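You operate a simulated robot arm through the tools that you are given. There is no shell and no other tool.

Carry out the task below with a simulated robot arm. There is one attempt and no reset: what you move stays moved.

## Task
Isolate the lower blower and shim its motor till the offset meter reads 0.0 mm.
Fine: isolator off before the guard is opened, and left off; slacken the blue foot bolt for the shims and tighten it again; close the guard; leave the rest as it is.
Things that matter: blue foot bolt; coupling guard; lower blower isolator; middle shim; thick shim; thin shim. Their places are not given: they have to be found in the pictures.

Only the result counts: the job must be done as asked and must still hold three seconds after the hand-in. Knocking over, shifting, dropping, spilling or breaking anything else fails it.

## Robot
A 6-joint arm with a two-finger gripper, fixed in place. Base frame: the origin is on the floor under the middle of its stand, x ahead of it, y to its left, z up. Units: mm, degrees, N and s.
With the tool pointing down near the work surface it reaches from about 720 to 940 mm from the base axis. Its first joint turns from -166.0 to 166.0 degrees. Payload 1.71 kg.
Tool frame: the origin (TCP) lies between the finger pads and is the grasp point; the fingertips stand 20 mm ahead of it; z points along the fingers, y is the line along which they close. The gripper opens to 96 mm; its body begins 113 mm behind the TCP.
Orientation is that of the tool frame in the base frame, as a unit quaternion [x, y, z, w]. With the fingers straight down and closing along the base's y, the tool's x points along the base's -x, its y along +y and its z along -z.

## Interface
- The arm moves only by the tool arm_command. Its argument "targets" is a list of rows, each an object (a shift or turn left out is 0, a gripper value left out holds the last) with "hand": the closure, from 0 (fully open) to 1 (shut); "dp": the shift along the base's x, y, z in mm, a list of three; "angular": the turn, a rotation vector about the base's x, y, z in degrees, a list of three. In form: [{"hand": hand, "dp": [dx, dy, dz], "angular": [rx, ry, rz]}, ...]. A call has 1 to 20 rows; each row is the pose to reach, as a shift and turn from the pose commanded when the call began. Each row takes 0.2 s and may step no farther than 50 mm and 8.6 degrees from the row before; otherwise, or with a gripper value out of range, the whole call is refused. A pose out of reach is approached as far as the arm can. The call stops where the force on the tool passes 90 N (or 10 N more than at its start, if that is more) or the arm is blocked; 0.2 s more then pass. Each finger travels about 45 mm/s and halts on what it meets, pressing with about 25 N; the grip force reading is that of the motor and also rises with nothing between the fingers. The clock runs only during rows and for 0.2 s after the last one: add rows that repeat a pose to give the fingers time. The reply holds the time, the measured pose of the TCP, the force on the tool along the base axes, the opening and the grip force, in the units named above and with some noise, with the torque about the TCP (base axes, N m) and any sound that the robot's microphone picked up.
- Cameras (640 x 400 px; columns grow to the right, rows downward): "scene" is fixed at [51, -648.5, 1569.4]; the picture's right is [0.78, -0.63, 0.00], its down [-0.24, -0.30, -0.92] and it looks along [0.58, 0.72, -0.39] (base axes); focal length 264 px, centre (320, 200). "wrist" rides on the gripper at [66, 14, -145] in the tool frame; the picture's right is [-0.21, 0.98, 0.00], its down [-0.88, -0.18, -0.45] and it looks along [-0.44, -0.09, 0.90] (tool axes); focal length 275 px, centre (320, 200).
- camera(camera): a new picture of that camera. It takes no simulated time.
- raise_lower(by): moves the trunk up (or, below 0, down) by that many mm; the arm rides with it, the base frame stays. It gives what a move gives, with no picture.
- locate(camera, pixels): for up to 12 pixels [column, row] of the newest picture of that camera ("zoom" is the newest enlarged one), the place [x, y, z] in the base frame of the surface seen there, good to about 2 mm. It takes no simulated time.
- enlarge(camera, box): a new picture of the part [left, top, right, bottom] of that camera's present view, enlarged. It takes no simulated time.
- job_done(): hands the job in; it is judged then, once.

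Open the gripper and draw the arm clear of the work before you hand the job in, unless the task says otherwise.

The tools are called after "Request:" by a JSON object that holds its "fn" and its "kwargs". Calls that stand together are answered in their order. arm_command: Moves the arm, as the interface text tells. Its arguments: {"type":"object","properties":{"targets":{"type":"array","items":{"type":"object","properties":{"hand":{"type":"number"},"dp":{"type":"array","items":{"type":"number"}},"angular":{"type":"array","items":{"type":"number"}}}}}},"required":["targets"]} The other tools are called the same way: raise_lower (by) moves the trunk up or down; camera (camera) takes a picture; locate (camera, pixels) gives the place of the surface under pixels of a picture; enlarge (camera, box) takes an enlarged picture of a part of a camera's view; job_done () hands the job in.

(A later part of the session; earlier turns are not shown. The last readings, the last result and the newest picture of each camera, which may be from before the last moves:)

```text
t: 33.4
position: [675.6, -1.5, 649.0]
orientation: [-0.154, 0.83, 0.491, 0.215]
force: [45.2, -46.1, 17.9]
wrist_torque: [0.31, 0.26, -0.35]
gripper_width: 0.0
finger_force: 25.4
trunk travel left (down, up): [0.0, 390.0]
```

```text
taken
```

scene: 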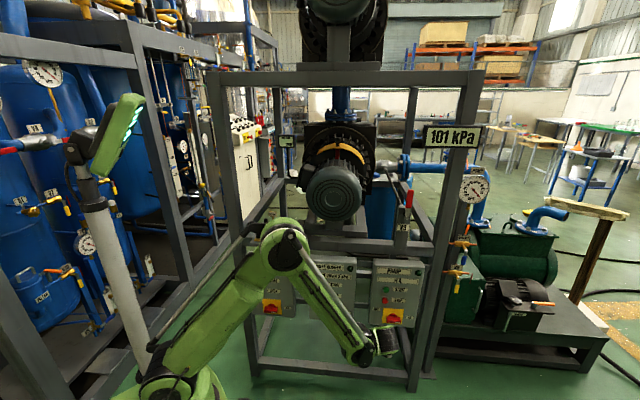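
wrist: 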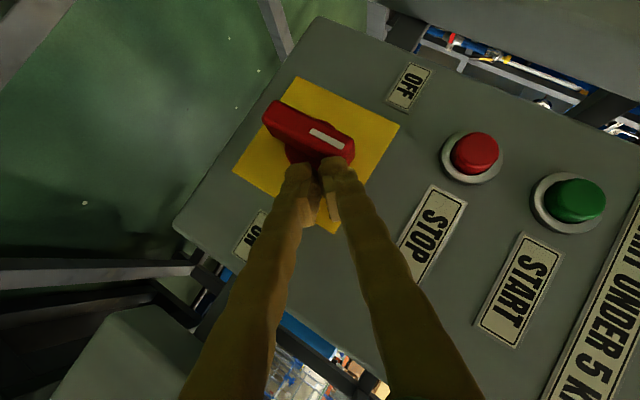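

At 65 N the handle stays put against its stop, so it is fully OFF (90° from ON). I retreat to the right and back, then look at the meter.

Request:
{"fn": "arm_command", "kwargs": {"targets": [{"dp": [14, -14, 0]}, {"dp": [0, -30, 5]}, {"dp": [-25, -60, 10]}, {"dp": [-50, -90, 15]}, {"dp": [-50, -120, 20]}, {"dp": [-50, -120, 20]}]}}

Request:
{"fn": "enlarge", "kwargs": {"camera": "scene", "box": [265, 125, 313, 155]}}

Request:
{"fn": "camera", "kwargs": {"camera": "scene"}}

Request:
{"fn": "camera", "kwargs": {"camera": "wrist"}}

```text
t: 34.8
position: [621.0, -121.8, 672.5]
orientation: [-0.157, 0.83, 0.491, 0.212]
force: [0.0, 0.3, -0.1]
wrist_torque: [-0.01, 0.02, 0.02]
gripper_width: 0.0
finger_force: 25.2
trunk travel left (down, up): [0.0, 390.0]
```

```text
13.33 times, centred on (289, 140) of scene
```

zoom: 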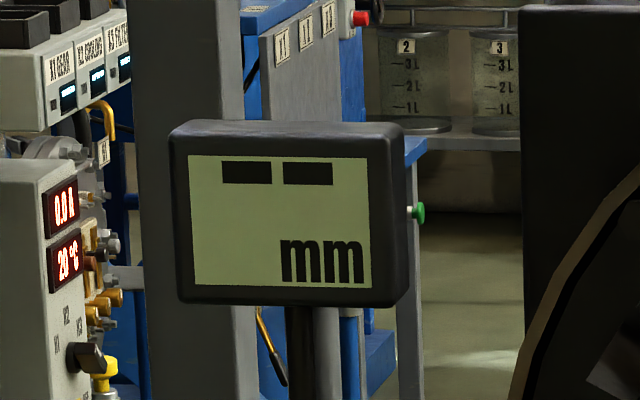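

```text
taken
```

scene: 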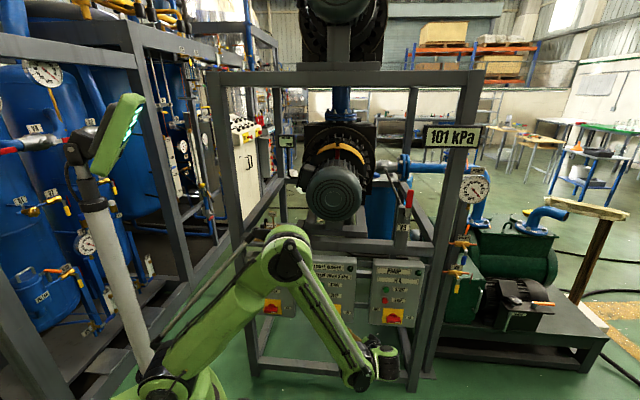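

```text
taken
```

wrist: 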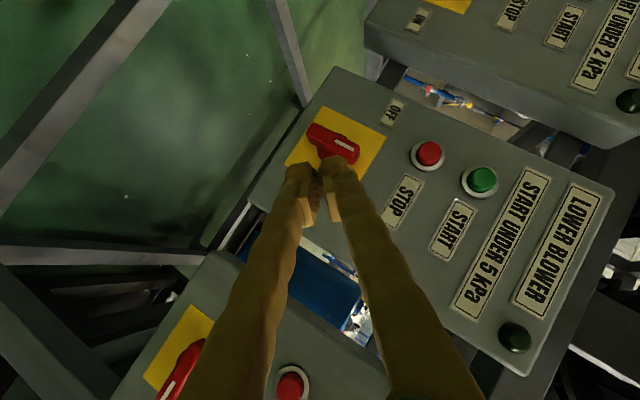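

The isolator is off; the meter still shows "--", presumably until the guard is open. Next I study the coupling guard at scene (338,150).

Request:
{"fn": "enlarge", "kwargs": {"camera": "scene", "box": [306, 130, 370, 170]}}

Request:
{"fn": "locate", "kwargs": {"camera": "zoom", "pixels": [[305, 90], [305, 130], [80, 215], [120, 205], [230, 165], [400, 170], [500, 215], [590, 300], [300, 175], [310, 230], [230, 185], [560, 285]]}}

```text
10.00 times, centred on (338, 150) of scene
```

zoom: 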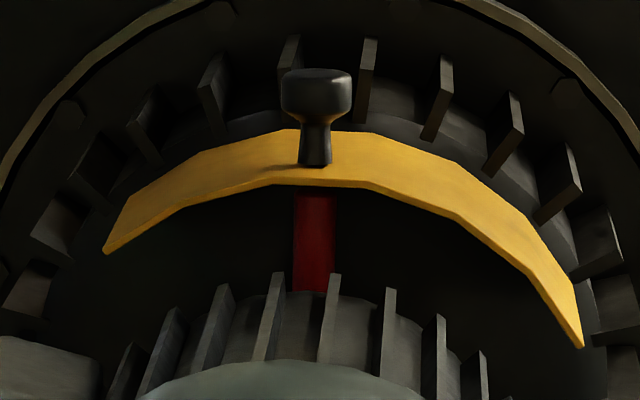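

```text
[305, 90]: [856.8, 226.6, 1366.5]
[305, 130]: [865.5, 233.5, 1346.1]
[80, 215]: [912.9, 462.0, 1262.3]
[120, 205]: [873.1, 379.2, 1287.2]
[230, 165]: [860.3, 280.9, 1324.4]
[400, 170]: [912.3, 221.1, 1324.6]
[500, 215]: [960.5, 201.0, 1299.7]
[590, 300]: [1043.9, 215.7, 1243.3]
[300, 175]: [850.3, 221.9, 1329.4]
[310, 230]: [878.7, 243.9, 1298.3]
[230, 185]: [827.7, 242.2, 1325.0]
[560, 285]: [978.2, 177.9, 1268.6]
```

I rise in front of the frame while turning the tool to a plain forward-and-down 45° attitude, to bring the wrist camera to a view of the guard.

Request:
{"fn": "arm_command", "kwargs": {"targets": [{"dp": [7.3, -1, 46.4], "angular": [-6.24, -5.18, 0.33]}, {"dp": [14.6, -2, 92.7], "angular": [-12.48, -10.35, 0.67]}, {"dp": [21.9, -2.9, 139], "angular": [-18.7, -15.53, 1.0]}, {"dp": [29.2, -3.8, 185.4], "angular": [-24.97, -20.7, 1.33]}, {"dp": [36.5, -4.8, 231.7], "angular": [-31.2, -25.9, 1.67]}, {"dp": [43.8, -5.7, 278], "angular": [-37.45, -31.06, 2.0]}, {"dp": [43.8, -5.7, 278], "angular": [-37.45, -31.06, 2.0]}]}}

```text
t: 36.4
position: [667.5, -126.0, 948.9]
orientation: [-0.353, 0.853, 0.145, 0.355]
force: [0.2, -0.1, -0.6]
wrist_torque: [-0.01, -0.03, 0.0]
gripper_width: 0.0
finger_force: 25.3
trunk travel left (down, up): [0.0, 390.0]
```

Attitude is right (t = 45° down along v). I go up to z≈1400 in front of the frame.

Request:
{"fn": "arm_command", "kwargs": {"targets": [{"dp": [-4.2, 7.1, 45]}, {"dp": [-8.5, 14.1, 90]}, {"dp": [-12.7, 21.2, 135]}, {"dp": [-17, 28.3, 180]}, {"dp": [-21.2, 35.4, 225]}, {"dp": [-25.4, 42.4, 270]}, {"dp": [-29.7, 49.5, 315]}, {"dp": [-33.9, 56.6, 360]}, {"dp": [-38.2, 63.6, 405]}, {"dp": [-42.4, 70.7, 450]}, {"dp": [-42.4, 70.7, 450]}]}}

Request:
{"fn": "camera", "kwargs": {"camera": "wrist"}}

Request:
{"fn": "camera", "kwargs": {"camera": "scene"}}

```text
t: 38.8
position: [624.7, -49.5, 1394.8]
orientation: [-0.353, 0.854, 0.146, 0.355]
force: [0.4, 0.0, 0.5]
wrist_torque: [0.02, -0.03, -0.01]
gripper_width: 0.1
finger_force: 24.8
trunk travel left (down, up): [0.0, 390.0]
```

```text
taken
```

wrist: 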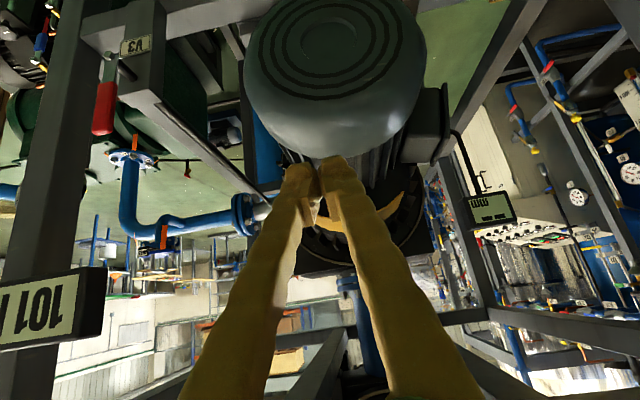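

```text
taken
```

scene: 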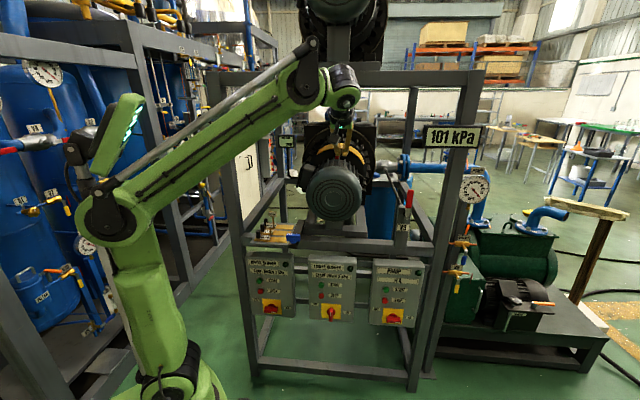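

The guard is partly hidden behind the fingers in this (upside-down) view. I open the gripper to see between them and look again.

Request:
{"fn": "arm_command", "kwargs": {"targets": [{"hand": 0.5, "dp": [0, 0, 0]}, {"hand": 0, "dp": [0, 0, 0]}, {"hand": 0, "dp": [0, 0, 0]}, {"hand": 0, "dp": [0, 0, 0]}, {"hand": 0, "dp": [0, 0, 0]}]}}

Request:
{"fn": "enlarge", "kwargs": {"camera": "wrist", "box": [230, 130, 470, 290]}}

Request:
{"fn": "enlarge", "kwargs": {"camera": "scene", "box": [300, 280, 360, 320]}}

```text
t: 40.0
position: [625.7, -49.8, 1394.2]
orientation: [-0.353, 0.853, 0.146, 0.355]
force: [-0.5, -0.3, 0.4]
wrist_torque: [0.0, -0.02, -0.05]
gripper_width: 96.0
finger_force: 0.1
trunk travel left (down, up): [0.0, 390.0]
```

```text
2.50 times, centred on (350, 210) of wrist
```

zoom: 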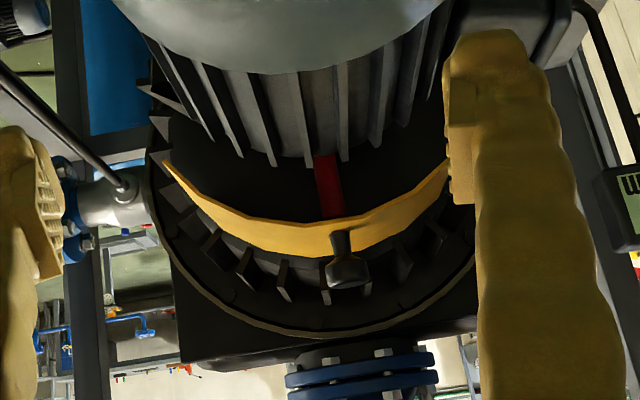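

```text
10.00 times, centred on (330, 300) of scene
```

zoom: 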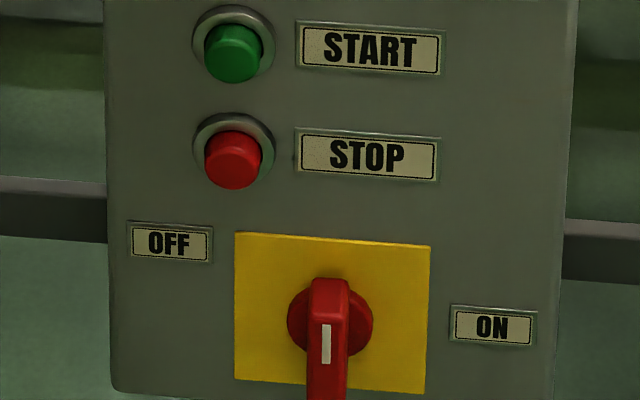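

The lower isolator's mark now points up at its OFF stop. I measure the guard's arc and knob in this wrist zoom.

Request:
{"fn": "locate", "kwargs": {"camera": "zoom", "pixels": [[170, 168], [200, 205], [260, 235], [300, 225], [340, 240], [345, 272], [400, 220], [435, 185], [325, 185], [330, 225], [270, 100], [300, 160]]}}

Request:
{"fn": "camera", "kwargs": {"camera": "wrist"}}

```text
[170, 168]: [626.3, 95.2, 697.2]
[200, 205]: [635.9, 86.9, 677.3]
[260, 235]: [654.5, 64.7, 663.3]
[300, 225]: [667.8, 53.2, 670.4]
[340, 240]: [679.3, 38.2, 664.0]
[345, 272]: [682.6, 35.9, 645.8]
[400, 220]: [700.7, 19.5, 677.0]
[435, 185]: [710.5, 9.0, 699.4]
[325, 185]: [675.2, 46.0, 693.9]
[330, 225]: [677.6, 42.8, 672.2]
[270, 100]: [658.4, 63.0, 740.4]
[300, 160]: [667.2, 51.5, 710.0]
```

```text
taken
```

wrist: 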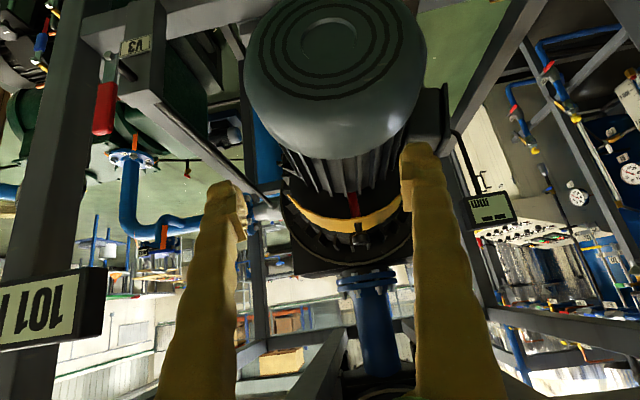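

I repeat the measuring with the wrist picture itself (guard at (345,222), knob at (360,239)).

Request:
{"fn": "locate", "kwargs": {"camera": "wrist", "pixels": [[290, 197], [302, 212], [326, 224], [344, 220], [356, 229], [360, 241], [382, 218], [397, 203], [352, 204], [342, 192], [330, 170], [330, 60]]}}

Request:
{"fn": "locate", "kwargs": {"camera": "wrist", "pixels": [[328, 228], [345, 232], [300, 214], [432, 110], [430, 140], [490, 208], [475, 180], [265, 215], [370, 285], [130, 70], [105, 100], [330, 250]]}}

```text
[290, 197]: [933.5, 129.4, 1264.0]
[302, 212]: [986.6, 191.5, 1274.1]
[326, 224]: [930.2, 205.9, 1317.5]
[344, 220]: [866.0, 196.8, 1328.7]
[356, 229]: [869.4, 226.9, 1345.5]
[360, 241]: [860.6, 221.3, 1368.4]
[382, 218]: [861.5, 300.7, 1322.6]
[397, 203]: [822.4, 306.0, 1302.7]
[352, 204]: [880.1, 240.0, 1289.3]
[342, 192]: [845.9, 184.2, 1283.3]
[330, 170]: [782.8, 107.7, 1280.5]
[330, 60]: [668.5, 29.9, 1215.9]
```

```text
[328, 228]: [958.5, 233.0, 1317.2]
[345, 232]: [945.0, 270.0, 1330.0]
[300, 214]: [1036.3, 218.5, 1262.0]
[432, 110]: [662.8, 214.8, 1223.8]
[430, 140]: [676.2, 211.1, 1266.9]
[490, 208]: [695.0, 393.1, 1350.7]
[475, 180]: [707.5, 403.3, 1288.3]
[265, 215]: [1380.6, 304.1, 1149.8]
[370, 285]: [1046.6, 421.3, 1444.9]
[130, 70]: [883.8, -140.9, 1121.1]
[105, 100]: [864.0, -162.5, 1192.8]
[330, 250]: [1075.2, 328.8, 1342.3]
```

The guard is a 120° arc of radius ≈138 around the motor axis (u=450, z≈1194), v from 751 to 833, knob at (450,768,1365). I move the camera nearer to look for its hinge.

Request:
{"fn": "arm_command", "kwargs": {"targets": [{"dp": [18, 35, 15]}, {"dp": [36, 70, 30]}, {"dp": [54, 106, 46]}, {"dp": [54, 106, 46]}]}}

Request:
{"fn": "enlarge", "kwargs": {"camera": "wrist", "box": [220, 100, 440, 260]}}

Request:
{"fn": "camera", "kwargs": {"camera": "wrist"}}

```text
t: 41.0
position: [680.6, 53.0, 1441.9]
orientation: [-0.353, 0.853, 0.146, 0.355]
force: [-0.2, -0.5, -0.1]
wrist_torque: [0.03, 0.0, 0.06]
gripper_width: 95.8
finger_force: 0.0
trunk travel left (down, up): [0.0, 390.0]
```

```text
2.50 times, centred on (330, 180) of wrist
```

zoom: 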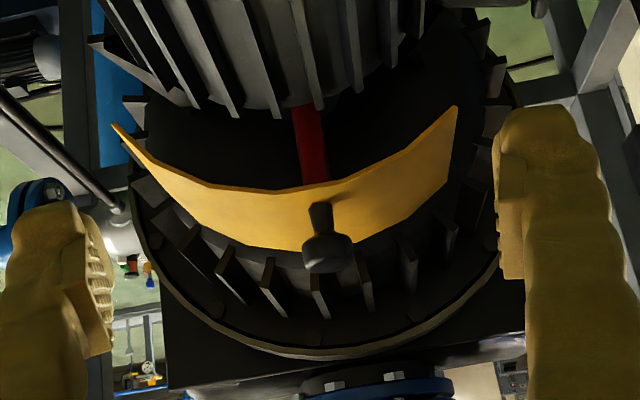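

```text
taken
```

wrist: 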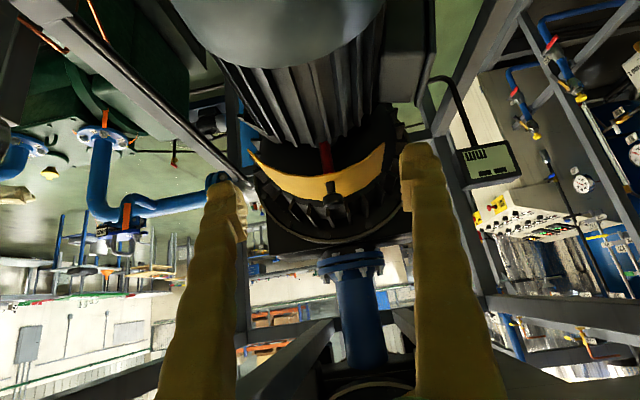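

The arc looks asymmetric about its knob. I locate both ends: image left end (248,150), right end (382,145)-(381,173).

Request:
{"fn": "locate", "kwargs": {"camera": "wrist", "pixels": [[249, 151], [254, 158], [381, 148], [379, 170], [372, 160], [300, 180], [320, 178], [345, 180], [330, 196], [332, 187], [360, 165], [285, 185]]}}

Request:
{"fn": "enlarge", "kwargs": {"camera": "wrist", "box": [340, 110, 420, 200]}}

Request:
{"fn": "enlarge", "kwargs": {"camera": "wrist", "box": [230, 120, 310, 200]}}

```text
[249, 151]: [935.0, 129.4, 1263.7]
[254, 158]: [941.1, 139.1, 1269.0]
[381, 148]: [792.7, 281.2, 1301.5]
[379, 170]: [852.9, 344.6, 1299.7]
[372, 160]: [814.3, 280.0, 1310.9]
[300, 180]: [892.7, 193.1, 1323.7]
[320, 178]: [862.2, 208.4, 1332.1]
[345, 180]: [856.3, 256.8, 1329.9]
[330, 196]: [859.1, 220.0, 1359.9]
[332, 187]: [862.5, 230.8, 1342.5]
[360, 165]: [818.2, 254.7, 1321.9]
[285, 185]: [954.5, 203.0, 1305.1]
```

```text
4.44 times, centred on (380, 155) of wrist
```

zoom: 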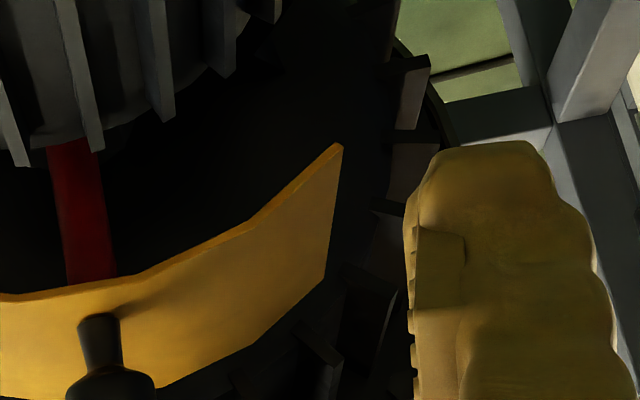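

```text
5.00 times, centred on (270, 160) of wrist
```

zoom: 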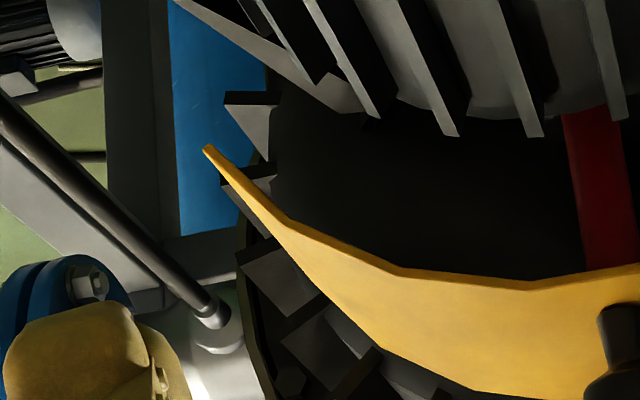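

The arc runs from about -40° (left end, u=361) to +60° (right end, u=569) with the knob on top. Before reaching in I check the top beam's underside and the parts behind.

Request:
{"fn": "camera", "kwargs": {"camera": "scene"}}

Request:
{"fn": "enlarge", "kwargs": {"camera": "scene", "box": [270, 40, 400, 130]}}

```text
taken
```

scene: 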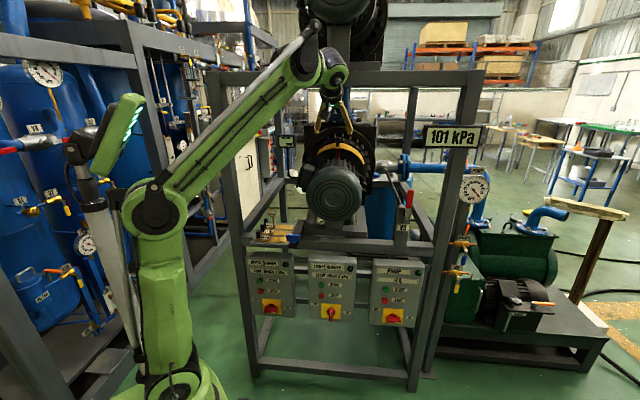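

```text
4.44 times, centred on (335, 85) of scene
```

zoom: 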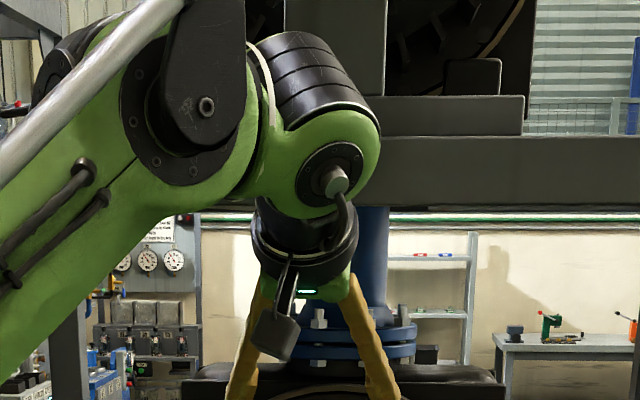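

I locate the beam's bottom and top edges in this zoom and a few points on the wrist.

Request:
{"fn": "locate", "kwargs": {"camera": "zoom", "pixels": [[500, 202], [500, 145], [430, 202], [450, 120], [370, 150], [330, 185], [310, 60], [275, 335], [300, 240], [345, 240], [200, 105], [265, 60]]}}

```text
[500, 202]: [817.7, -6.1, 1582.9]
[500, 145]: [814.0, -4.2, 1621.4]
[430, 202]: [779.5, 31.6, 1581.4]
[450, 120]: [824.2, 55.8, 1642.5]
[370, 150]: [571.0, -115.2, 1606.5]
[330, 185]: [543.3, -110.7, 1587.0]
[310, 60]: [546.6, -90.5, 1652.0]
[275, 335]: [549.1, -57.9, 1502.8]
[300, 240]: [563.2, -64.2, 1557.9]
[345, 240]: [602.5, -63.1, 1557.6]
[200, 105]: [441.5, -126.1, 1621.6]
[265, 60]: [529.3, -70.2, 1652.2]
```

Beam underside is at z≈1581, so there's room. I level the tool to 25° down and move in to a stand-off 80 mm from the knob.

Request:
{"fn": "arm_command", "kwargs": {"targets": [{"hand": 0, "dp": [26, 23.6, -9], "angular": [2.83, -2.83, 0]}, {"dp": [52, 47, -18], "angular": [5.66, -5.66, 0]}, {"dp": [78, 70.7, -28], "angular": [8.48, -8.48, 0]}, {"dp": [104, 94, -37], "angular": [11.3, -11.3, 0]}, {"dp": [129.4, 117.8, -46], "angular": [14.14, -14.14, 0]}, {"dp": [129.4, 117.8, -46], "angular": [14.14, -14.14, 0]}]}}

Request:
{"fn": "camera", "kwargs": {"camera": "wrist"}}

Request:
{"fn": "camera", "kwargs": {"camera": "scene"}}

```text
t: 42.4
position: [811.4, 168.5, 1396.5]
orientation: [-0.322, 0.779, 0.206, 0.497]
force: [0.1, -0.2, 0.2]
wrist_torque: [-0.01, 0.02, 0.01]
gripper_width: 95.9
finger_force: 0.0
trunk travel left (down, up): [0.0, 390.0]
```

```text
taken
```

wrist: 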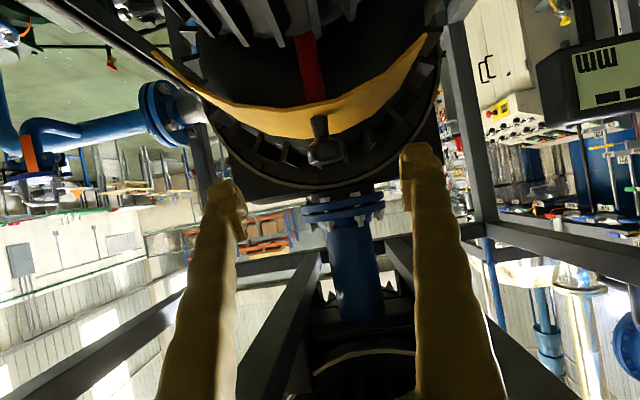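

```text
taken
```

scene: 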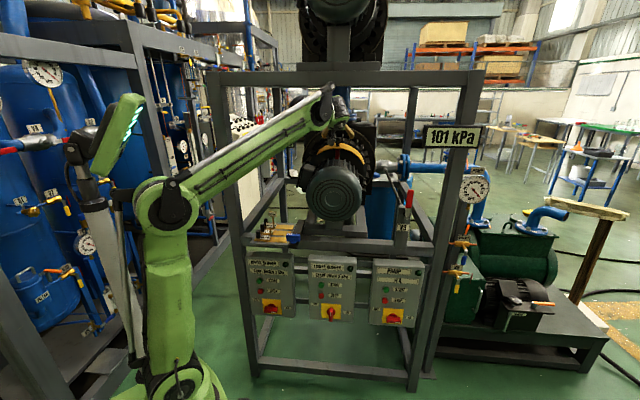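

The knob is at wrist (325,150). I locate its head and stem closely, and look at both guard ends for a hinge.

Request:
{"fn": "locate", "kwargs": {"camera": "wrist", "pixels": [[325, 152], [312, 152], [342, 152], [325, 142], [325, 162], [322, 125], [320, 115], [160, 58], [435, 40], [425, 60], [300, 120], [345, 118]]}}

Request:
{"fn": "enlarge", "kwargs": {"camera": "wrist", "box": [270, 90, 390, 190]}}

Request:
{"fn": "enlarge", "kwargs": {"camera": "wrist", "box": [130, 20, 290, 140]}}

Request:
{"fn": "enlarge", "kwargs": {"camera": "wrist", "box": [370, 0, 490, 110]}}

```text
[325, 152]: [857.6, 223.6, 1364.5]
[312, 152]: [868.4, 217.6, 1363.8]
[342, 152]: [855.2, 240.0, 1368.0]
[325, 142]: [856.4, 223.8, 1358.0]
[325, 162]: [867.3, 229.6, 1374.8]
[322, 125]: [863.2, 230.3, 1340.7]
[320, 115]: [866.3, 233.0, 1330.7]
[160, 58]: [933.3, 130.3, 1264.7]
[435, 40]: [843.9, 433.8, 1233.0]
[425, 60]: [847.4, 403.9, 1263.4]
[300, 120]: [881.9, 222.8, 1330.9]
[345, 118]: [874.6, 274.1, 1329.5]
```

```text
4.00 times, centred on (330, 140) of wrist
```

zoom: 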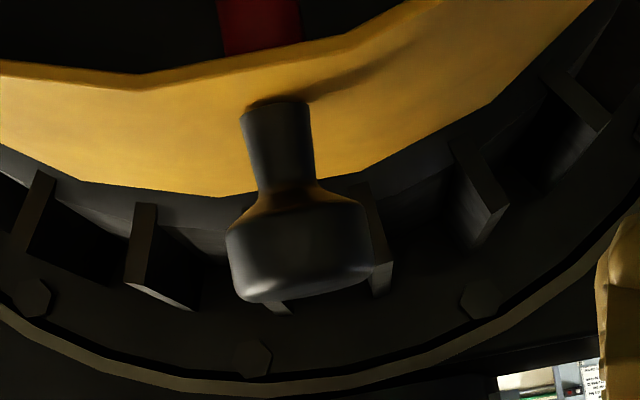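

```text
3.33 times, centred on (210, 80) of wrist
```

zoom: 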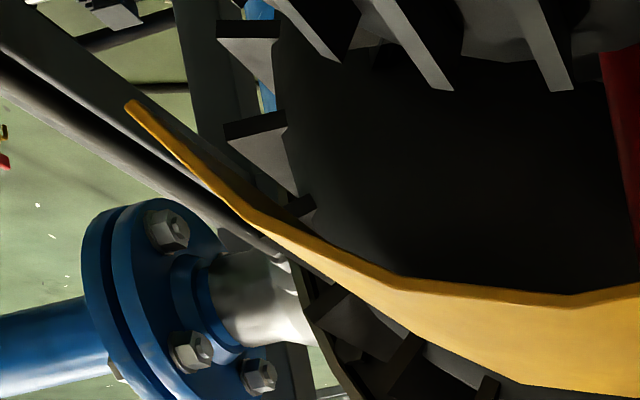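

```text
3.64 times, centred on (430, 55) of wrist
```

zoom: 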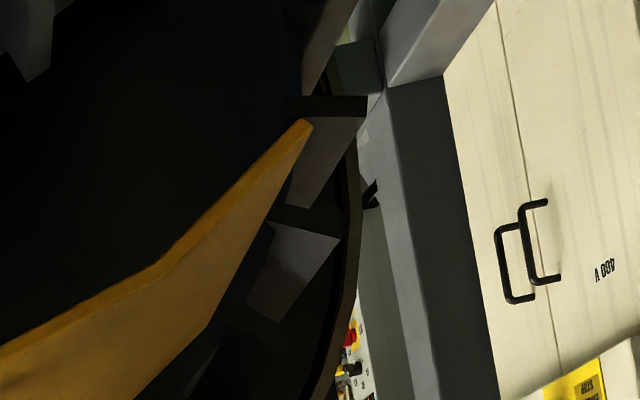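

No hinge is visible, so I'll feel for it. I move in to the knob head (centre ≈ u 448, v 779, z 1364) and close on it.

Request:
{"fn": "arm_command", "kwargs": {"targets": [{"hand": 0, "dp": [14, 16.4, -8]}, {"dp": [28, 32.8, -16]}, {"dp": [42, 49, -24]}, {"dp": [56.1, 65.5, -32.5]}, {"dp": [56.1, 65.5, -32.5]}]}}

Request:
{"fn": "camera", "kwargs": {"camera": "wrist"}}

```text
t: 43.5
position: [866.0, 234.4, 1362.0]
orientation: [-0.322, 0.78, 0.205, 0.496]
force: [-0.3, -0.5, 0.0]
wrist_torque: [0.06, -0.01, 0.0]
gripper_width: 95.9
finger_force: 0.1
trunk travel left (down, up): [0.0, 390.0]
```

```text
taken
```

wrist: 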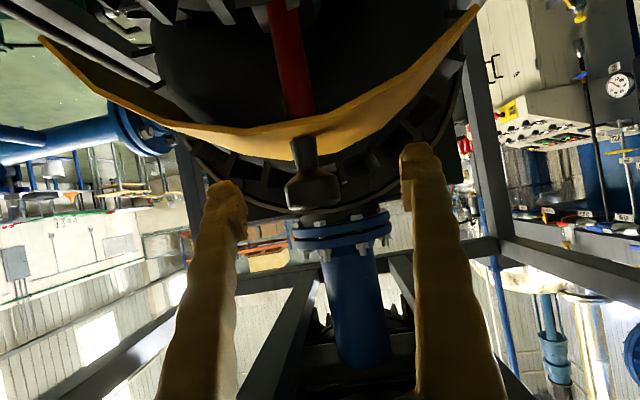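

The knob head (315,188) sits between the fingertips. I close on it.

Request:
{"fn": "arm_command", "kwargs": {"targets": [{"hand": 0.4, "dp": [0, 0, 0]}, {"hand": 0.6, "dp": [0, 0, 0]}, {"hand": 1, "dp": [0, 0, 0]}, {"hand": 1, "dp": [0, 0, 0]}, {"hand": 1, "dp": [0, 0, 0]}, {"hand": 1, "dp": [0, 0, 0]}]}}

Request:
{"fn": "camera", "kwargs": {"camera": "wrist"}}

```text
t: 45.0
position: [867.5, 231.4, 1365.1]
orientation: [-0.32, 0.78, 0.204, 0.497]
force: [24.7, -22.0, 11.5]
wrist_torque: [-0.22, -0.23, -0.17]
gripper_width: 28.3
finger_force: 34.7
trunk travel left (down, up): [0.0, 390.0]
```

```text
taken
```

wrist: 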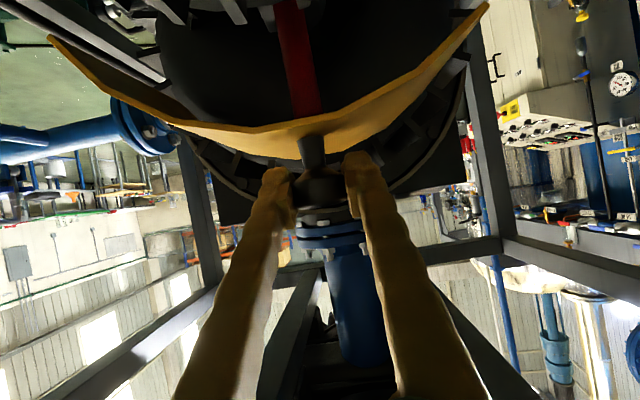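

Gripped at 28 mm width, with ~33 N sideways because my grip line is ~3 mm off. I relieve that, then test small moves: first up-right along the arc a right-end hinge would give.

Request:
{"fn": "arm_command", "kwargs": {"targets": [{"dp": [2.3, -2.3, 2]}, {"dp": [2.3, -2.3, 2]}]}}

Request:
{"fn": "arm_command", "kwargs": {"targets": [{"dp": [2.1, -2.1, 0]}, {"dp": [4.2, -4.2, 0]}, {"dp": [4.2, -4.2, 0]}]}}

```text
t: 45.5
position: [867.7, 231.1, 1364.3]
orientation: [-0.322, 0.78, 0.205, 0.496]
force: [-1.3, -13.1, -27.6]
wrist_torque: [-0.16, 0.15, -0.04]
gripper_width: 28.3
finger_force: 34.9
trunk travel left (down, up): [0.0, 390.0]
```

```text
t: 46.4
position: [869.2, 233.3, 1366.7]
orientation: [-0.323, 0.779, 0.206, 0.497]
force: [-28.1, 15.9, -27.8]
wrist_torque: [-0.02, 0.22, 0.16]
gripper_width: 28.2
finger_force: 34.4
trunk travel left (down, up): [0.0, 390.0]
```

Sideways it is stiff both ways (~30 N), but it yielded a little up and back. I release the sideways load and test lifting straight up.

Request:
{"fn": "arm_command", "kwargs": {"targets": [{"dp": [-4.2, 4.2, 0]}, {"dp": [-4.2, 4.2, 0]}]}}

Request:
{"fn": "arm_command", "kwargs": {"targets": [{"dp": [0, 0, 2]}, {"dp": [0, 0, 4]}, {"dp": [0, 0, 4]}]}}

Request:
{"fn": "arm_command", "kwargs": {"targets": [{"dp": [0, 0, 2]}, {"dp": [0, 0, 4]}, {"dp": [0, 0, 4]}]}}

```text
t: 47.0
position: [868.1, 231.1, 1366.6]
orientation: [-0.321, 0.78, 0.204, 0.497]
force: [6.2, -3.0, 4.3]
wrist_torque: [-0.03, -0.12, -0.11]
gripper_width: 28.2
finger_force: 35.1
trunk travel left (down, up): [0.0, 390.0]
```

```text
t: 47.8
position: [869.2, 234.4, 1368.1]
orientation: [-0.322, 0.78, 0.205, 0.496]
force: [6.5, -3.9, -17.3]
wrist_torque: [-0.05, -0.03, -0.03]
gripper_width: 28.0
finger_force: 34.9
trunk travel left (down, up): [0.0, 390.0]
```

```text
t: 48.5
position: [867.6, 231.1, 1372.6]
orientation: [-0.322, 0.78, 0.205, 0.496]
force: [6.2, -3.4, -18.1]
wrist_torque: [-0.03, -0.04, 0.01]
gripper_width: 26.6
finger_force: 34.5
trunk travel left (down, up): [0.0, 390.0]
```

Lifting at 18 N only slid the grip up the knob. I re-seat lower on the knob and centred (u≈450), then test other directions.

Request:
{"fn": "arm_command", "kwargs": {"targets": [{"hand": 0.55, "dp": [0, 0, 0]}, {"hand": 0.55, "dp": [0, 0, -6]}, {"hand": 0.55, "dp": [0, 0, -12]}, {"hand": 1, "dp": [0, 0, -12]}, {"hand": 1, "dp": [0, 0, -12]}, {"hand": 1, "dp": [0, 0, -12]}]}}

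Request:
{"fn": "arm_command", "kwargs": {"targets": [{"dp": [-1.5, 1.5, 2]}, {"dp": [-3, 3, 4]}, {"dp": [-4, 4, 6]}, {"dp": [-4, 4, 6]}]}}

```text
t: 50.0
position: [868.0, 232.7, 1362.3]
orientation: [-0.321, 0.78, 0.204, 0.497]
force: [9.2, -8.0, 3.5]
wrist_torque: [0.0, -0.11, -0.05]
gripper_width: 28.3
finger_force: 35.2
trunk travel left (down, up): [0.0, 390.0]
```

```text
t: 51.0
position: [868.8, 231.3, 1365.5]
orientation: [-0.319, 0.781, 0.205, 0.497]
force: [34.2, -32.2, -27.6]
wrist_torque: [-0.11, 0.0, -0.03]
gripper_width: 28.1
finger_force: 35.0
trunk travel left (down, up): [0.0, 390.0]
```

Up-left isn't free either (47 N sideways, no motion). I go back to neutral and test along the shaft, first toward me (-v), then away (+v).

Request:
{"fn": "arm_command", "kwargs": {"targets": [{"dp": [4, -4, -4]}, {"dp": [2.5, -5.5, -4]}, {"dp": [0.5, -7.5, -4]}, {"dp": [-1, -9, -4]}, {"dp": [-1, -9, -4]}]}}

Request:
{"fn": "arm_command", "kwargs": {"targets": [{"dp": [-2, -2, 0]}, {"dp": [-4, -4, 0]}, {"dp": [-4, -4, 0]}]}}

Request:
{"fn": "camera", "kwargs": {"camera": "wrist"}}

```text
t: 52.1
position: [861.4, 226.2, 1364.4]
orientation: [-0.32, 0.779, 0.205, 0.498]
force: [20.2, -19.1, 29.1]
wrist_torque: [-0.18, -0.37, -0.08]
gripper_width: 28.3
finger_force: 34.6
trunk travel left (down, up): [0.0, 390.0]
```

```text
t: 53.0
position: [856.7, 222.0, 1365.3]
orientation: [-0.322, 0.779, 0.206, 0.497]
force: [17.3, -17.7, 25.6]
wrist_torque: [-0.1, -0.24, -0.05]
gripper_width: 28.1
finger_force: 35.0
trunk travel left (down, up): [0.0, 390.0]
```

```text
taken
```

wrist: 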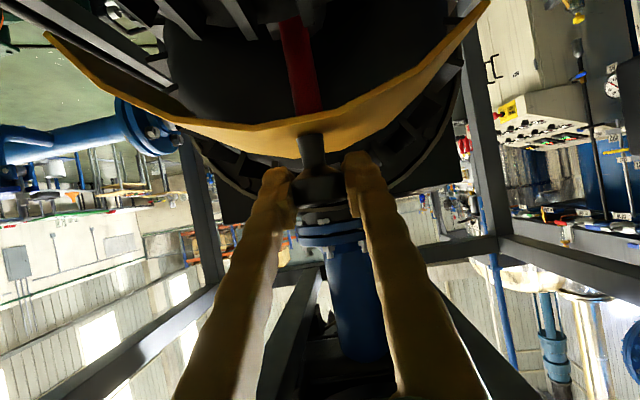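

The knob followed the hand 15 mm along -v with no resistance: the guard slides along the shaft over the motor. I take off the side load and draw it further toward -v.

Request:
{"fn": "arm_command", "kwargs": {"targets": [{"dp": [1.5, -1.5, 2]}, {"dp": [-3.5, -6.5, 2]}, {"dp": [-10.6, -13.6, 2]}, {"dp": [-17.6, -20.6, 2]}, {"dp": [-24.7, -27.7, 2]}, {"dp": [-31.8, -34.8, 2]}, {"dp": [-38.9, -41.9, 2]}, {"dp": [-38.9, -41.9, 2]}]}}

Request:
{"fn": "camera", "kwargs": {"camera": "wrist"}}

Request:
{"fn": "enlarge", "kwargs": {"camera": "scene", "box": [265, 110, 385, 185]}}

```text
t: 54.8
position: [819.8, 181.5, 1365.4]
orientation: [-0.322, 0.78, 0.205, 0.497]
force: [-7.0, 4.5, -27.5]
wrist_torque: [0.0, 0.03, 0.05]
gripper_width: 28.4
finger_force: 35.0
trunk travel left (down, up): [0.0, 390.0]
```

```text
taken
```

wrist: 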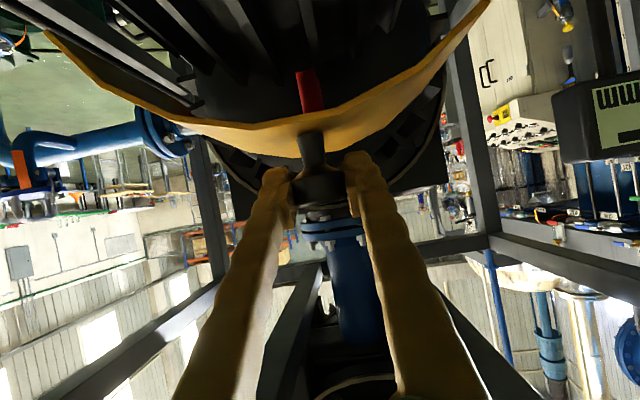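

```text
5.33 times, centred on (325, 148) of scene
```

zoom: 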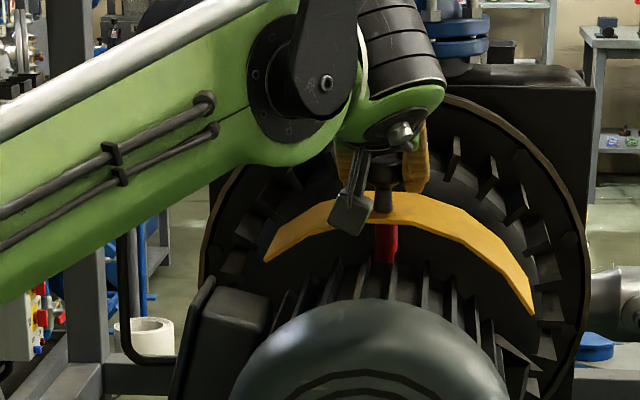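

The guard has come 70 mm with the hand. I keep drawing it along -v until it stops, watching the force.

Request:
{"fn": "arm_command", "kwargs": {"targets": [{"dp": [-7.1, -7.1, -1]}, {"dp": [-14.1, -14.1, -1]}, {"dp": [-21.2, -21.2, -1]}, {"dp": [-28.3, -28.3, -1]}, {"dp": [-35.4, -35.4, -1]}, {"dp": [-42.4, -42.4, -1]}, {"dp": [-49.5, -49.5, -1]}, {"dp": [-56.6, -56.6, -1]}, {"dp": [-56.6, -56.6, -1]}]}}

Request:
{"fn": "camera", "kwargs": {"camera": "wrist"}}

Request:
{"fn": "camera", "kwargs": {"camera": "scene"}}

```text
t: 56.8
position: [761.7, 125.2, 1365.1]
orientation: [-0.322, 0.779, 0.205, 0.497]
force: [-2.2, 1.6, 2.3]
wrist_torque: [0.0, 0.03, 0.02]
gripper_width: 28.3
finger_force: 34.7
trunk travel left (down, up): [0.0, 390.0]
```

```text
taken
```

wrist: 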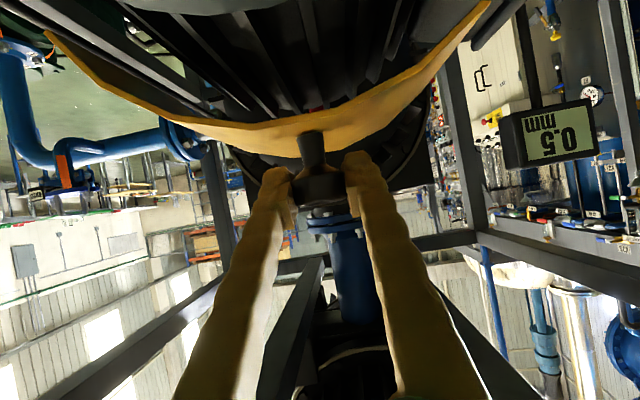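

```text
taken
```

scene: 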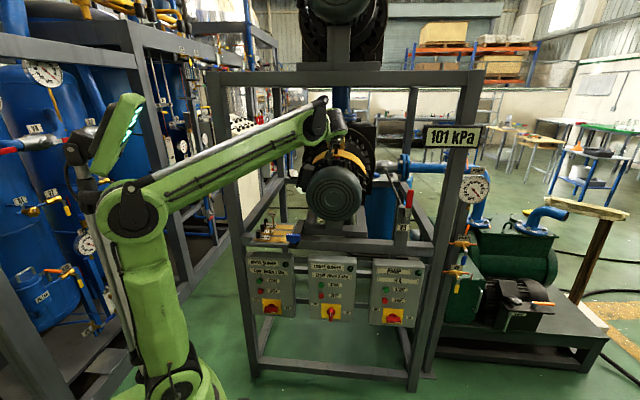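

The meter now shows a value at wrist (555,130), upside down. I zoom in to read it.

Request:
{"fn": "enlarge", "kwargs": {"camera": "wrist", "box": [490, 90, 610, 175]}}

Request:
{"fn": "enlarge", "kwargs": {"camera": "scene", "box": [265, 100, 385, 185]}}

```text
4.71 times, centred on (550, 132) of wrist
```

zoom: 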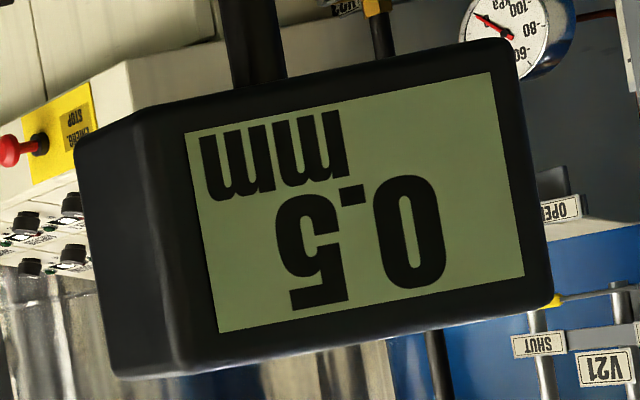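

```text
4.71 times, centred on (325, 142) of scene
```

zoom: 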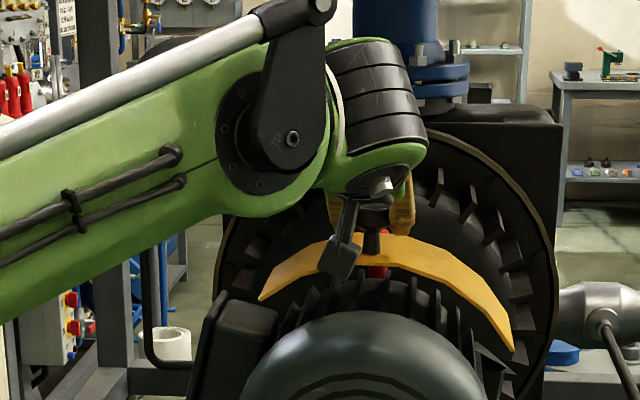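

The meter reads 0.5 mm, so the middle (0.5) shim should be the one. I open the gripper and back out of the frame, leaving the guard open.

Request:
{"fn": "arm_command", "kwargs": {"targets": [{"hand": 0.5, "dp": [0, 0, 0]}, {"hand": 0, "dp": [0, 0, 0]}, {"hand": 0, "dp": [0, 0, 0]}, {"hand": 0, "dp": [0, 0, 0]}]}}

Request:
{"fn": "arm_command", "kwargs": {"targets": [{"dp": [-16, -16, 10]}, {"dp": [-32, -32, 20]}, {"dp": [-64, -64, 35]}, {"dp": [-96, -96, 50]}, {"dp": [-128, -128, 55]}, {"dp": [-141, -141, 60]}, {"dp": [-141, -141, 60]}]}}

Request:
{"fn": "camera", "kwargs": {"camera": "wrist"}}

Request:
{"fn": "camera", "kwargs": {"camera": "scene"}}

```text
t: 57.8
position: [763.0, 125.5, 1365.0]
orientation: [-0.321, 0.779, 0.205, 0.498]
force: [0.4, 0.2, 0.8]
wrist_torque: [-0.02, -0.03, 0.0]
gripper_width: 96.1
finger_force: 0.0
trunk travel left (down, up): [0.0, 390.0]
```

```text
t: 59.4
position: [620.7, -16.0, 1424.6]
orientation: [-0.321, 0.779, 0.205, 0.498]
force: [-0.4, 0.0, -0.3]
wrist_torque: [0.03, 0.01, 0.02]
gripper_width: 95.9
finger_force: 0.1
trunk travel left (down, up): [0.0, 390.0]
```

```text
taken
```

wrist: 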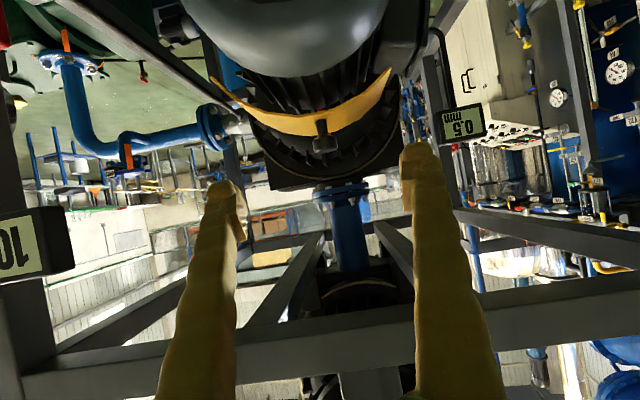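

```text
taken
```

scene: 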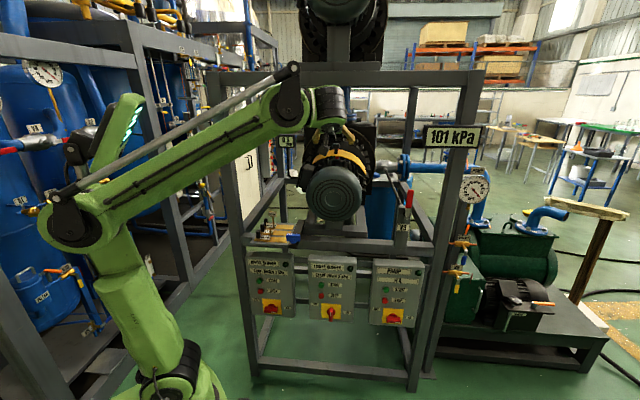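

The guard stays open and the meter still shows 0.5. I now turn the tool to point straight down (camera on the left side), moving toward the bolt area at height.

Request:
{"fn": "arm_command", "kwargs": {"targets": [{"dp": [-4.8, 6.1, 0], "angular": [0, 5.49, -6.11]}, {"dp": [-9.6, 12.2, 0], "angular": [0, 10.98, -12.2]}, {"dp": [-14.4, 18.3, 0], "angular": [0, 16.5, -18.3]}, {"dp": [-19.1, 24.4, 0], "angular": [0, 22, -24.4]}, {"dp": [-23.9, 30.5, 0], "angular": [0, 27.5, -30.5]}, {"dp": [-28.7, 36.6, -2], "angular": [0, 33, -36.6]}, {"dp": [-33.5, 42.6, -5], "angular": [0, 38.4, -42.8]}, {"dp": [-38.3, 48.7, -8], "angular": [0, 43.9, -48.9]}, {"dp": [-43.1, 54.8, -11], "angular": [0, 49.4, -55]}, {"dp": [-47.8, 60.9, -15], "angular": [0, 54.9, -61]}, {"dp": [-52.6, 67, -18], "angular": [0, 60.4, -67.2]}, {"dp": [-57.4, 73.1, -22], "angular": [0, 65.9, -73.3]}, {"dp": [-62.2, 79.2, -25], "angular": [0, 71.4, -79.4]}, {"dp": [-62.2, 79.2, -25], "angular": [0, 71.4, -79.4]}]}}

Request:
{"fn": "camera", "kwargs": {"camera": "wrist"}}

Request:
{"fn": "camera", "kwargs": {"camera": "scene"}}

```text
t: 62.4
position: [560.1, 62.6, 1400.0]
orientation: [0.384, 0.924, -0.003, 0.0]
force: [1.1, 0.0, -0.3]
wrist_torque: [0.03, 0.03, 0.01]
gripper_width: 96.0
finger_force: 0.1
trunk travel left (down, up): [0.0, 390.0]
```

```text
taken
```

wrist: 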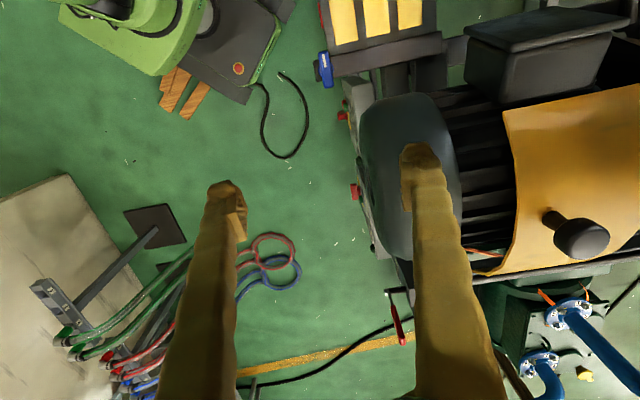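

```text
taken
```

scene: 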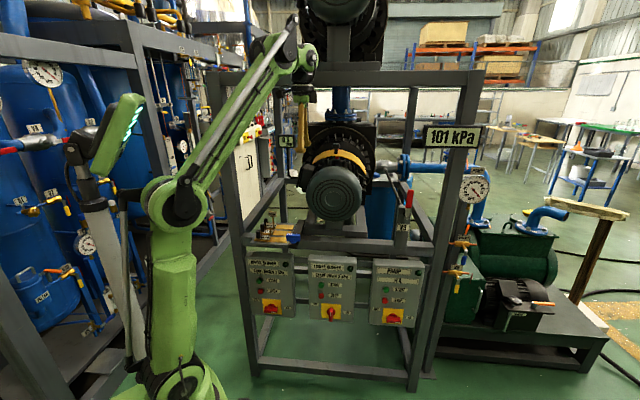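

Tool points straight down now; the bolt is at wrist (325,70), the shims above it. I go lower and to the left for a closer view of the bolt.

Request:
{"fn": "arm_command", "kwargs": {"targets": [{"dp": [-9, 9, -40]}, {"dp": [-18, 18, -80]}, {"dp": [-26, 26, -120]}, {"dp": [-35, 35, -160]}, {"dp": [-43.8, 43.8, -200]}, {"dp": [-43.8, 43.8, -200]}]}}

Request:
{"fn": "camera", "kwargs": {"camera": "wrist"}}

```text
t: 63.8
position: [517.4, 106.4, 1199.7]
orientation: [0.384, 0.923, -0.001, 0.0]
force: [0.3, -0.9, -0.3]
wrist_torque: [0.0, -0.01, 0.01]
gripper_width: 96.2
finger_force: 0.0
trunk travel left (down, up): [0.0, 390.0]
```

```text
taken
```

wrist: 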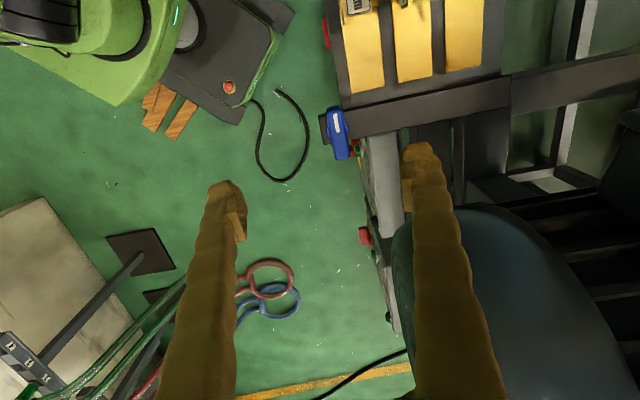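

The bolt handle is at wrist (340,133). I zoom and measure it along with the foot bar and shim tongues.

Request:
{"fn": "enlarge", "kwargs": {"camera": "wrist", "box": [300, 60, 460, 180]}}

Request:
{"fn": "locate", "kwargs": {"camera": "zoom", "pixels": [[140, 195], [155, 245], [165, 305], [190, 300], [170, 200], [185, 380], [110, 270], [260, 230], [200, 100], [330, 90], [440, 240], [600, 230]]}}

```text
3.33 times, centred on (380, 120) of wrist
```

zoom: 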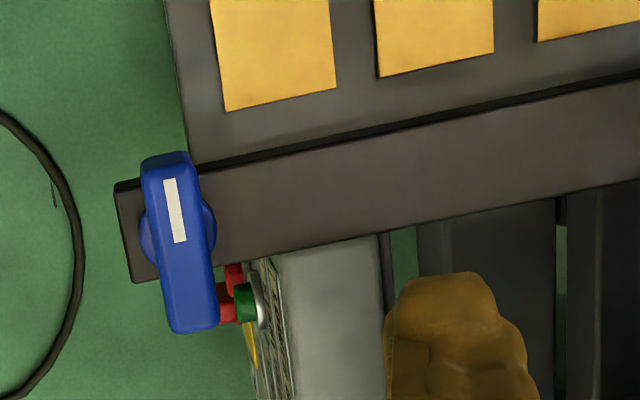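

```text
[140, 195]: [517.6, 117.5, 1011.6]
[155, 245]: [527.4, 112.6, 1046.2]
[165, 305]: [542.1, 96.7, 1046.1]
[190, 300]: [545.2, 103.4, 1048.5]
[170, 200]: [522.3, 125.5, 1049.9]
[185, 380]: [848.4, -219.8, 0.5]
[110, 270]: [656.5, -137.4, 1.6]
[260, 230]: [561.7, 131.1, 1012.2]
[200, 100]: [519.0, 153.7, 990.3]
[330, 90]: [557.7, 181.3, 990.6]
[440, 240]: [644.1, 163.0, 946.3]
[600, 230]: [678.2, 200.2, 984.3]
```

I pin down the handle's outline and the disc for its centre.

Request:
{"fn": "locate", "kwargs": {"camera": "zoom", "pixels": [[150, 165], [185, 160], [210, 315], [178, 322], [168, 180], [195, 310], [205, 230], [145, 240], [180, 240], [170, 240], [188, 240], [183, 280]]}}

```text
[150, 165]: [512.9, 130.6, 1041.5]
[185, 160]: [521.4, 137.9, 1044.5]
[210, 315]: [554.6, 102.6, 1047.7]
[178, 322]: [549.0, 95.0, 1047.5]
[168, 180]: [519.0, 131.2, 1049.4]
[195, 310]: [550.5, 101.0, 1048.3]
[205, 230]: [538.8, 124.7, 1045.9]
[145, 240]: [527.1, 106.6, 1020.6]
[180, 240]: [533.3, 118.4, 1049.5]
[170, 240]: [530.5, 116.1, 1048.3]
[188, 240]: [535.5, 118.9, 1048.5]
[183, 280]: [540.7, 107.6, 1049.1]
```

The handle spans u 268–323, centred at (296, 460.5), 17 mm thick, top z≈1049. I half-close the fingers, lean the tool 10° away from the motor and go above it.

Request:
{"fn": "arm_command", "kwargs": {"targets": [{"hand": 0.3, "dp": [6, 3.3, -30], "angular": [-2.4, -2.4, 0]}, {"hand": 0.5, "dp": [12, 6.6, -60], "angular": [-4.8, -4.8, 0]}, {"hand": 0.5, "dp": [17.5, 9.9, -90], "angular": [-7.07, -7.07, 0]}, {"hand": 0.5, "dp": [17.5, 9.9, -90], "angular": [-7.07, -7.07, 0]}]}}

Request:
{"fn": "camera", "kwargs": {"camera": "wrist"}}

Request:
{"fn": "camera", "kwargs": {"camera": "scene"}}

```text
t: 64.8
position: [533.1, 117.1, 1110.6]
orientation: [0.381, 0.92, -0.036, 0.081]
force: [-0.1, -0.8, -0.3]
wrist_torque: [0.0, 0.0, -0.01]
gripper_width: 47.9
finger_force: 0.0
trunk travel left (down, up): [0.0, 390.0]
```

```text
taken
```

wrist: 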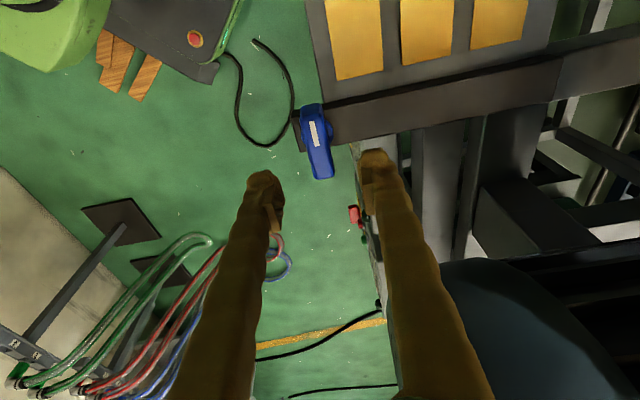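

```text
taken
```

scene: 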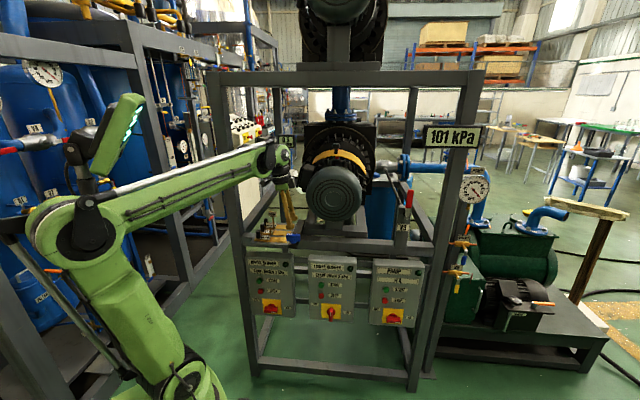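

Position above the bolt is right. I descend to z≈1038 with the fingers either side of the handle.

Request:
{"fn": "arm_command", "kwargs": {"targets": [{"dp": [0.5, -0.2, -20]}, {"dp": [1, -0.4, -40]}, {"dp": [1.4, -0.6, -58]}, {"dp": [1.8, -0.8, -72.6]}, {"dp": [1.8, -0.8, -72.6]}]}}

Request:
{"fn": "camera", "kwargs": {"camera": "wrist"}}

Request:
{"fn": "enlarge", "kwargs": {"camera": "scene", "box": [240, 150, 360, 260]}}

```text
t: 66.0
position: [533.8, 115.7, 1036.5]
orientation: [0.382, 0.92, -0.035, 0.08]
force: [0.9, -0.1, 0.3]
wrist_torque: [0.01, 0.01, -0.01]
gripper_width: 47.8
finger_force: 0.0
trunk travel left (down, up): [0.0, 390.0]
```

```text
taken
```

wrist: 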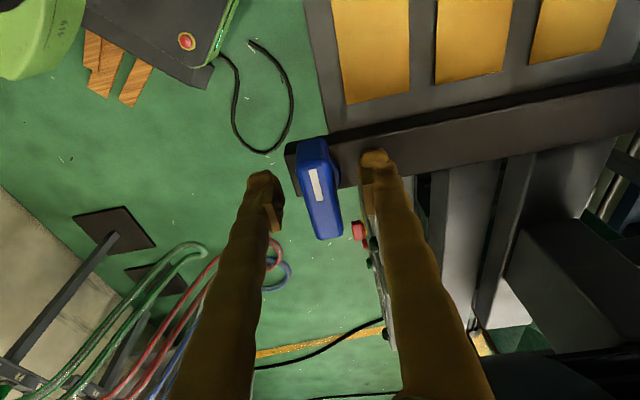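

```text
3.64 times, centred on (300, 205) of scene
```

zoom: 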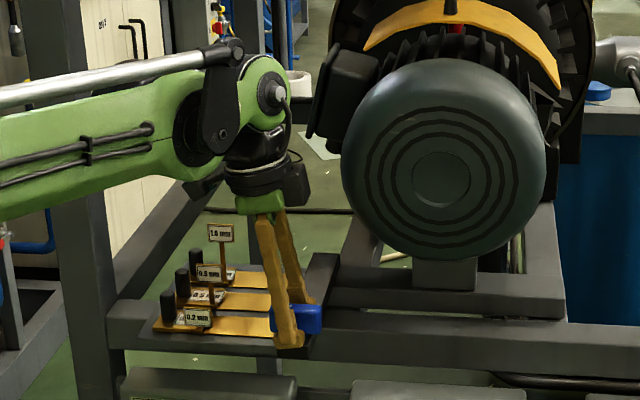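

The handle (318,190) is between the fingertips. I close on it.

Request:
{"fn": "arm_command", "kwargs": {"targets": [{"hand": 0.7, "dp": [0, 0, 0]}, {"hand": 1, "dp": [0, 0, 0]}, {"hand": 1, "dp": [0, 0, 0]}, {"hand": 1, "dp": [0, 0, 0]}]}}

Request:
{"fn": "camera", "kwargs": {"camera": "wrist"}}

```text
t: 67.0
position: [534.4, 116.1, 1037.1]
orientation: [0.381, 0.921, -0.035, 0.081]
force: [2.1, 2.8, -0.3]
wrist_torque: [0.04, -0.02, 0.01]
gripper_width: 17.1
finger_force: 34.8
trunk travel left (down, up): [0.0, 390.0]
```

```text
taken
```

wrist: 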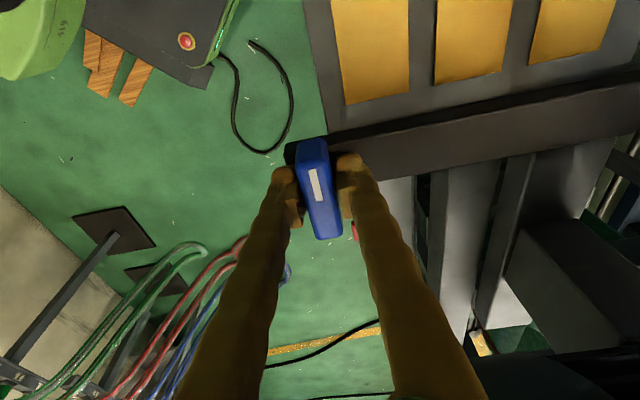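

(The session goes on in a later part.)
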